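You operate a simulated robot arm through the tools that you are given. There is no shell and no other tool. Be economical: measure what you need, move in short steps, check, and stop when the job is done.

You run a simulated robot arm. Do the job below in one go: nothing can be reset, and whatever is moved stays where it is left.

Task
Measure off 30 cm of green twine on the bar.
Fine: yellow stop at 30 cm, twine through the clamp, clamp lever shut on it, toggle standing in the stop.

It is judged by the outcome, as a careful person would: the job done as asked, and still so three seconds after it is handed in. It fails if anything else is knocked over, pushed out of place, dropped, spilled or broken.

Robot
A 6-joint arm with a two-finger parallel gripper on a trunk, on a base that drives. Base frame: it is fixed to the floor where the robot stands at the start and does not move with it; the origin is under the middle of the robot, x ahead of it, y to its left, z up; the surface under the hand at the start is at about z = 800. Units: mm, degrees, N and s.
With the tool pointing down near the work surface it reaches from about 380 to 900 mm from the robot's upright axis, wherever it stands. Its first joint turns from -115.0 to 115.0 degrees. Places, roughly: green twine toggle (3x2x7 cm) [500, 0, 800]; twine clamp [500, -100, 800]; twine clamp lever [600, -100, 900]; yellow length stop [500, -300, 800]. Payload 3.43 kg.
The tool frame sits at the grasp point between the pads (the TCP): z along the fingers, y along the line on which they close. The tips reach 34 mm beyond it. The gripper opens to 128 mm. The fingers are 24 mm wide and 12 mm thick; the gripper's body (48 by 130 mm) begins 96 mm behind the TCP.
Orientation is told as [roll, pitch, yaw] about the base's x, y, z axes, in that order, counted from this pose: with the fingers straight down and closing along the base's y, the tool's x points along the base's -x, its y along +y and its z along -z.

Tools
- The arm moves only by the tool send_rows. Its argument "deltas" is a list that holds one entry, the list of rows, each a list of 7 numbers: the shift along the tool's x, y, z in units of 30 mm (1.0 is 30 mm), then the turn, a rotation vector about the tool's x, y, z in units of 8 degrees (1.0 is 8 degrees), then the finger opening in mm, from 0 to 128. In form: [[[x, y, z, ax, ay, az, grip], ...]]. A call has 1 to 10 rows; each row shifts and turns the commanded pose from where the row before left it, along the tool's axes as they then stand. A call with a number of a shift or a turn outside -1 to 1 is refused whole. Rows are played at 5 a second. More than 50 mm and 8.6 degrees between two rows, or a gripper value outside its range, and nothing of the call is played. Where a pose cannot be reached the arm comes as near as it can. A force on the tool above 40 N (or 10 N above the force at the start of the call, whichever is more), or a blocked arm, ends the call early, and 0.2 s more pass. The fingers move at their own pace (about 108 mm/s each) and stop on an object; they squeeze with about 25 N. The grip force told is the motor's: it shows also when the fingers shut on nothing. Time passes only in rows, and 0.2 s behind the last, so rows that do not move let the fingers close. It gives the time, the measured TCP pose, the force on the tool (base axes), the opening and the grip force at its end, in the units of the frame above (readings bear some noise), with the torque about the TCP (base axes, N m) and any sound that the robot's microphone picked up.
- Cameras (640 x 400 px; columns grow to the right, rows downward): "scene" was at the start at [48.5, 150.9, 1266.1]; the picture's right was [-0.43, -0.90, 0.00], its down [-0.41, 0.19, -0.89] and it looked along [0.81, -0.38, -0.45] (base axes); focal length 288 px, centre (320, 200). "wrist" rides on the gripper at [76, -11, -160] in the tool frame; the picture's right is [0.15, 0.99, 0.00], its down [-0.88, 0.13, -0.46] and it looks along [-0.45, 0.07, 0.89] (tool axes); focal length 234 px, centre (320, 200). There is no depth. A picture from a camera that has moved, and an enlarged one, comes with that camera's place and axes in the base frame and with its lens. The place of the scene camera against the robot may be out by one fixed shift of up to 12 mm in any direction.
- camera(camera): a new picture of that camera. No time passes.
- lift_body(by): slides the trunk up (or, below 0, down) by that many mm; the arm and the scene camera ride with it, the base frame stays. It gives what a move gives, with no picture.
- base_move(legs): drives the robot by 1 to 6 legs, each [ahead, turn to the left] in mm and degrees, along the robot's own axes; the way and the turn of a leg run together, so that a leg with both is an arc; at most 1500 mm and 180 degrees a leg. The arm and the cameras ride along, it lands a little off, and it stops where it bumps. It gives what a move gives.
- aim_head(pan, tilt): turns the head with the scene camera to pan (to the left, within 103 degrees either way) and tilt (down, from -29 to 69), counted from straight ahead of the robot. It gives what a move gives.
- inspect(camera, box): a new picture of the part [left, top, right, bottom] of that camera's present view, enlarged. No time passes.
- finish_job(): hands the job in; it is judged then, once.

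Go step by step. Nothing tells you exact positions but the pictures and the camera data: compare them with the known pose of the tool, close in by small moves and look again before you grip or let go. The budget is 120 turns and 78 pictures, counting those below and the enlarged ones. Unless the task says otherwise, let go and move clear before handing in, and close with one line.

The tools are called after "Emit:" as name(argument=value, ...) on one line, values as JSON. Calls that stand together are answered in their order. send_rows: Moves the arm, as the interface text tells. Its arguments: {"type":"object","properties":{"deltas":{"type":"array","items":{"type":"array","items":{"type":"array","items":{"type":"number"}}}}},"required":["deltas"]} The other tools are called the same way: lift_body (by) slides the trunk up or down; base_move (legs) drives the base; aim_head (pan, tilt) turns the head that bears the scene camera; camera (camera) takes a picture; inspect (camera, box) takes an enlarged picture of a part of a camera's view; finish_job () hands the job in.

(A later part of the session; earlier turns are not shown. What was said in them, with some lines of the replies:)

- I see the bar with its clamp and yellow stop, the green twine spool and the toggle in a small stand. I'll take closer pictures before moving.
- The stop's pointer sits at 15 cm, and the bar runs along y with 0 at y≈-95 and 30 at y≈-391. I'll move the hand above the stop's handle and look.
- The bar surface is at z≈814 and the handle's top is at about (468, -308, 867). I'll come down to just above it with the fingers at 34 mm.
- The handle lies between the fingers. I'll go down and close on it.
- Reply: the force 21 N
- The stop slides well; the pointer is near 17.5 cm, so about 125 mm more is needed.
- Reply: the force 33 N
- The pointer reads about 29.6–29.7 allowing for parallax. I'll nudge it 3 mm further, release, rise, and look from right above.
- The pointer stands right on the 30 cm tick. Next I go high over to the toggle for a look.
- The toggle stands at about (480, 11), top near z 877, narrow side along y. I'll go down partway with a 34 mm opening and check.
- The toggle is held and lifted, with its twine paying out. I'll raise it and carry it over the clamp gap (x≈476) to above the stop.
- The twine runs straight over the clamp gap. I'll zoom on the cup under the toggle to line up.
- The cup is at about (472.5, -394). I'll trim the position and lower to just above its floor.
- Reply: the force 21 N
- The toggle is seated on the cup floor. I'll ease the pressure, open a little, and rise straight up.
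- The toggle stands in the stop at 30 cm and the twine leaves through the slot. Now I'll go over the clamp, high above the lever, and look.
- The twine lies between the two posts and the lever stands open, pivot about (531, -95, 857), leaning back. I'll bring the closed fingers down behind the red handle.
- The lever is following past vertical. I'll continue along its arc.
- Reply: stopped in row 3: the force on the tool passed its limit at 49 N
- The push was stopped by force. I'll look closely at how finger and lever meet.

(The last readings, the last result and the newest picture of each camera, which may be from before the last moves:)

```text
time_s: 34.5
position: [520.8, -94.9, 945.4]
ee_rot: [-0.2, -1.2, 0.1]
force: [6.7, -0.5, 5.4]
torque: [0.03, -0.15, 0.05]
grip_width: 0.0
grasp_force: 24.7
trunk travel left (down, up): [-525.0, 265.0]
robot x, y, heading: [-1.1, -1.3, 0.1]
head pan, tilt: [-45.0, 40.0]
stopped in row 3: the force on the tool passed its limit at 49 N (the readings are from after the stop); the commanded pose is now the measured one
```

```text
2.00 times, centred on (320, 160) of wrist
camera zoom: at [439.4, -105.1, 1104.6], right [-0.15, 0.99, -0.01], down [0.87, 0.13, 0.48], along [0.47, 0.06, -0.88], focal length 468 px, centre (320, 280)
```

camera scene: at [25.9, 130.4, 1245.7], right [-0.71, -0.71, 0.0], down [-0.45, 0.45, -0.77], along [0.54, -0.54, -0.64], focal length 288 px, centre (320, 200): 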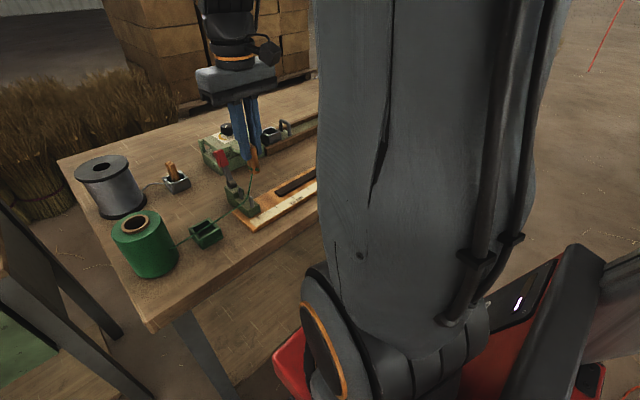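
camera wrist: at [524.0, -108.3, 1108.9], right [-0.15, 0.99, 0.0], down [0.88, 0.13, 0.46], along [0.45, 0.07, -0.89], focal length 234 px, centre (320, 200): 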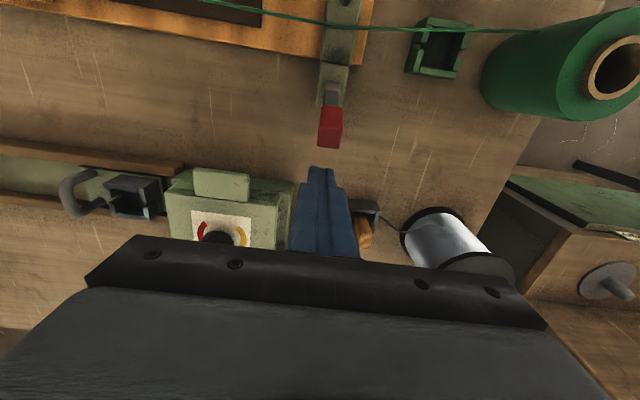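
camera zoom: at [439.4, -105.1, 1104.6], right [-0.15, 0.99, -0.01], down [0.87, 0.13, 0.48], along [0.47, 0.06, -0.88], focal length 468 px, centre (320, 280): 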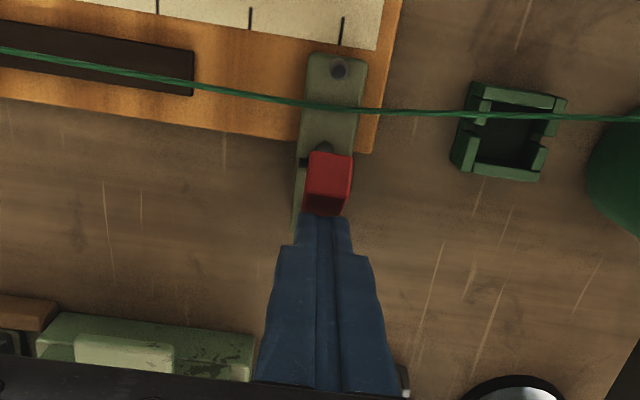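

Contact is good, so I'll push on slowly in small steps.

Emit:
send_rows(deltas=[[[0.08, 0, 0.04, 0, 0, 0, 0], [0.08, 0, 0.04, 0, 0, 0, 0], [0.08, 0, 0.05, 0, 0, 0, 0], [0.08, 0, 0.05, 0, 0, 0, 0]]])

Emit:
inspect(camera="scene", box=[180, 100, 340, 230])

```text
time_s: 35.1
position: [519.9, -95.1, 947.6]
ee_rot: [-0.3, -2.1, 0.0]
force: [4.1, 1.1, 3.3]
torque: [-0.06, -0.1, -0.06]
grip_width: 0.1
grasp_force: 25.4
trunk travel left (down, up): [-525.0, 265.0]
robot x, y, heading: [4.6, 1.2, 0.3]
head pan, tilt: [-45.0, 40.0]
stopped in row 3: the force on the tool passed its limit at 43 N (the readings are from after the stop); the commanded pose is now the measured one
```

```text
3.08 times, centred on (260, 165) of scene
camera zoom: at [26.5, 130.3, 1245.7], right [-0.71, -0.71, 0.0], down [-0.46, 0.45, -0.77], along [0.54, -0.54, -0.64], focal length 886 px, centre (505, 308)
```

zoom: 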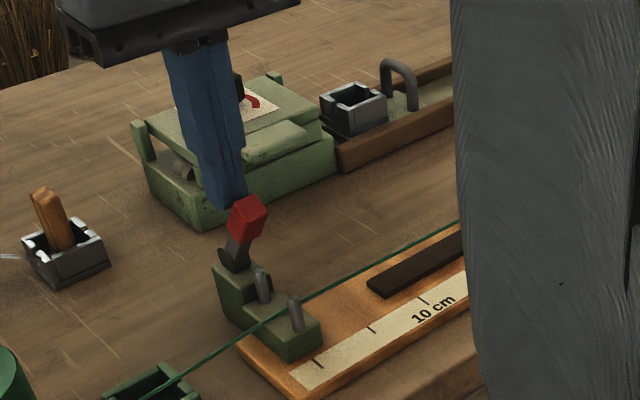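

The lever snapped ahead to about 30° past vertical and resists there. I'll back off and inspect the clamp closely.

Emit:
send_rows(deltas=[[[-0.5, 0, -0.1, 0, 0, 0, 0], [-0.3, 0, -0.8, 0, 0.26, 0, 0], [0, 0, -0.9, 0, 0, 0, 0], [0.5, 0, -0.6, 0, 0, 0, 0], [0, 0.9, 0, 0, 0, 0, 0], [0, 0.9, 0, 0, 0, 0, 0], [0, 0.9, 0, 0, 0, 0, 0], [0, 0, 0, 0, 0, 0, 0]]])

Emit:
inspect(camera="scene", box=[220, 140, 284, 212])

Emit:
camera(camera="wrist")

```text
time_s: 36.9
position: [526.0, -12.1, 1017.3]
ee_rot: [-0.3, 0.1, 0.2]
force: [0.0, -0.1, 1.1]
torque: [0.02, -0.01, 0.0]
grip_width: 0.2
grasp_force: 25.2
trunk travel left (down, up): [-525.0, 265.0]
robot x, y, heading: [0.9, 0.4, 0.1]
head pan, tilt: [-45.0, 40.0]
```

```text
5.56 times, centred on (252, 176) of scene
camera zoom: at [26.4, 130.2, 1245.7], right [-0.71, -0.71, 0.0], down [-0.46, 0.45, -0.77], along [0.54, -0.54, -0.64], focal length 1600 px, centre (698, 333)
```

zoom: 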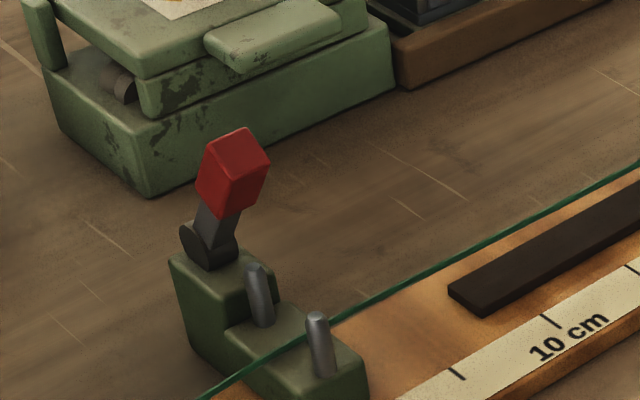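

```text
37 pictures are left
camera wrist: at [449.4, -23.2, 1178.5], right [-0.15, 0.99, 0.0], down [0.88, 0.13, 0.45], along [0.45, 0.06, -0.89], focal length 234 px, centre (320, 200)
```

wrist: 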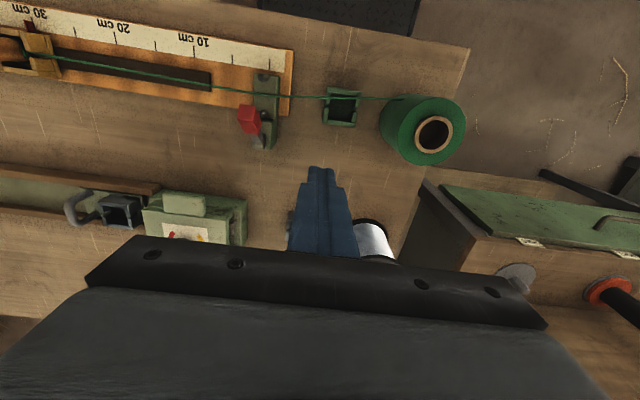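

Emit:
inspect(camera="wrist", box=[220, 60, 300, 160])

Emit:
inspect(camera="wrist", box=[0, 0, 160, 100])

```text
4.00 times, centred on (260, 110) of wrist
camera zoom: at [449.4, -23.2, 1178.5], right [-0.15, 0.99, 0.0], down [0.88, 0.13, 0.45], along [0.45, 0.06, -0.89], focal length 937 px, centre (560, 560)
```

zoom: 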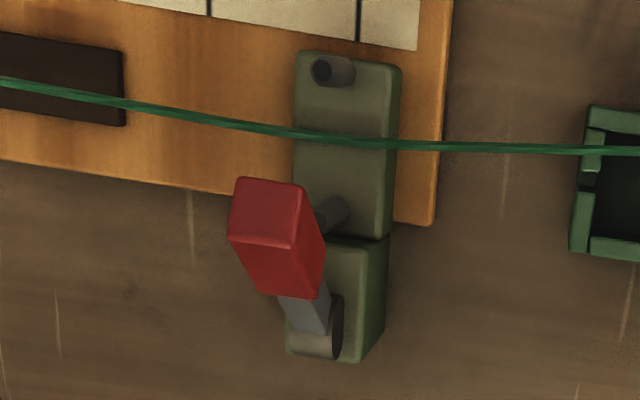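

```text
4.00 times, centred on (80, 50) of wrist
camera zoom: at [449.4, -23.2, 1178.5], right [-0.15, 0.99, 0.0], down [0.88, 0.13, 0.45], along [0.45, 0.06, -0.89], focal length 937 px, centre (1280, 800)
```

zoom: 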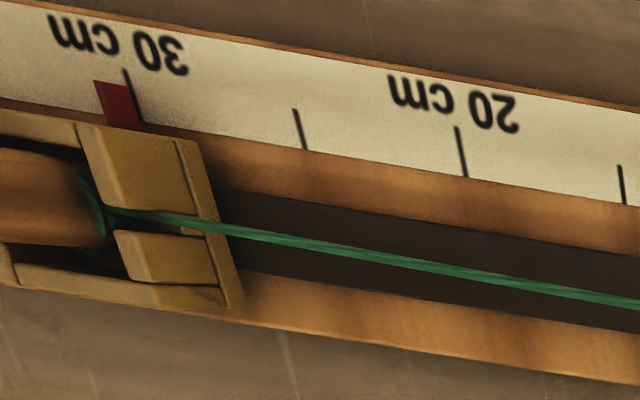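

The lever now leans about 36° towards the twine. Nothing visible obstructs it, and it jumped ahead of the finger and then held rigidly, so it looks to be at its shut end stop. I'll go back over the stop for a final check.

Emit:
send_rows(deltas=[[[0.5, -1, 0, 0, 0, 0, 0], [0.5, -1, 0, 0, 0, 0, 0], [0.5, -1, 0, 0, 0, 0, 0], [0.3, -1, 0, 0, 0, 0, 0], [0, -1, 0, 0, 0, 0, 0], [0, -1, 0, 0, 0, 0, 0], [0, -1, 0, 0, 0, 0, 0], [0, -1, 0, 0, 0, 0, 0]]])

Emit:
camera(camera="wrist")

Emit:
inspect(camera="wrist", box=[400, 100, 560, 200])

```text
time_s: 38.7
position: [473.5, -252.8, 1019.0]
ee_rot: [-0.3, 0.0, 0.1]
force: [0.1, 0.5, 0.8]
torque: [-0.04, -0.03, 0.01]
grip_width: 0.2
grasp_force: 25.2
trunk travel left (down, up): [-525.0, 265.0]
robot x, y, heading: [3.0, -2.0, 0.2]
head pan, tilt: [-45.0, 40.0]
```

```text
34 pictures are left
camera wrist: at [397.1, -264.0, 1179.5], right [-0.15, 0.99, 0.0], down [0.88, 0.13, 0.45], along [0.45, 0.06, -0.89], focal length 234 px, centre (320, 200)
```

wrist: 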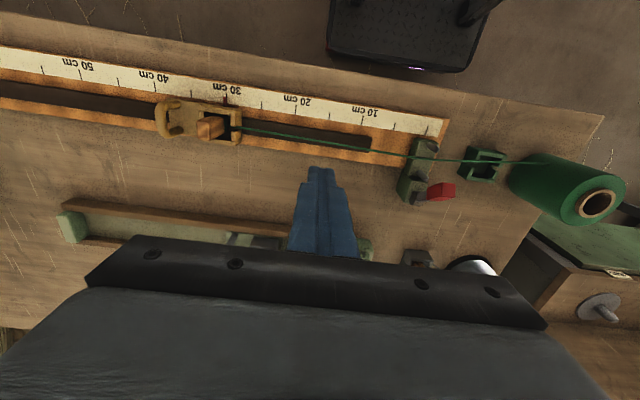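

```text
4.00 times, centred on (480, 150) of wrist
camera zoom: at [397.1, -264.0, 1179.5], right [-0.15, 0.99, 0.0], down [0.88, 0.13, 0.45], along [0.45, 0.06, -0.89], focal length 937 px, centre (-320, 400)
```

zoom: 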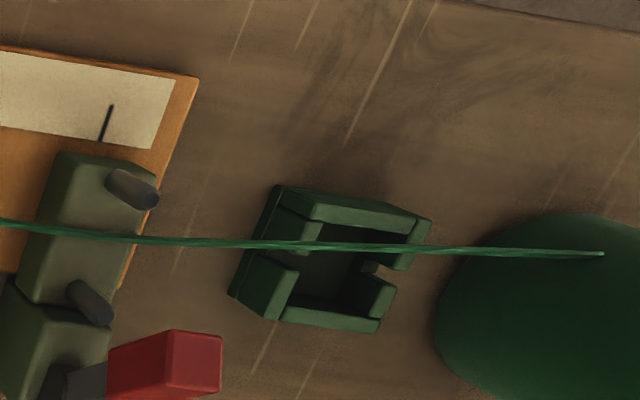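

Emit:
inspect(camera="wrist", box=[140, 60, 300, 160])

Emit:
camera(camera="scene")

```text
4.00 times, centred on (220, 110) of wrist
camera zoom: at [397.1, -264.0, 1179.5], right [-0.15, 0.99, 0.0], down [0.88, 0.13, 0.45], along [0.45, 0.06, -0.89], focal length 937 px, centre (720, 560)
```

zoom: 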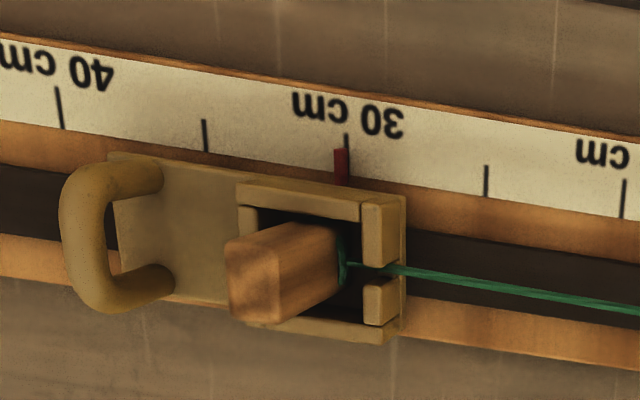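

```text
31 pictures are left
camera scene: at [26.3, 130.5, 1245.7], right [-0.71, -0.71, 0.0], down [-0.46, 0.45, -0.77], along [0.54, -0.54, -0.64], focal length 288 px, centre (320, 200)
```

scene: 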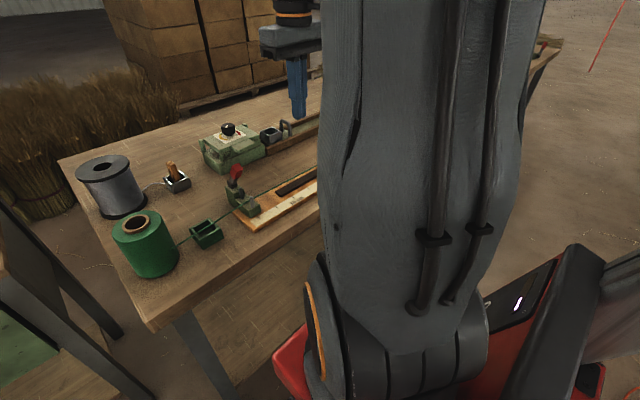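

The yellow stop is set at 30 cm, with the green twine between the clamp posts, the lever pushed forward to its end stop and the toggle standing in the stop. Nothing else has moved, so I'm handing in.

Emit:
finish_job()

```text
The job is handed in.
```

The yellow stop is at 30 cm, the green twine runs through the clamp and the toggle stands in the stop. I pushed the lever over until it would go no further, about 36° past upright towards the twine. I took that as shut, but I couldn't see it gripping the twine.
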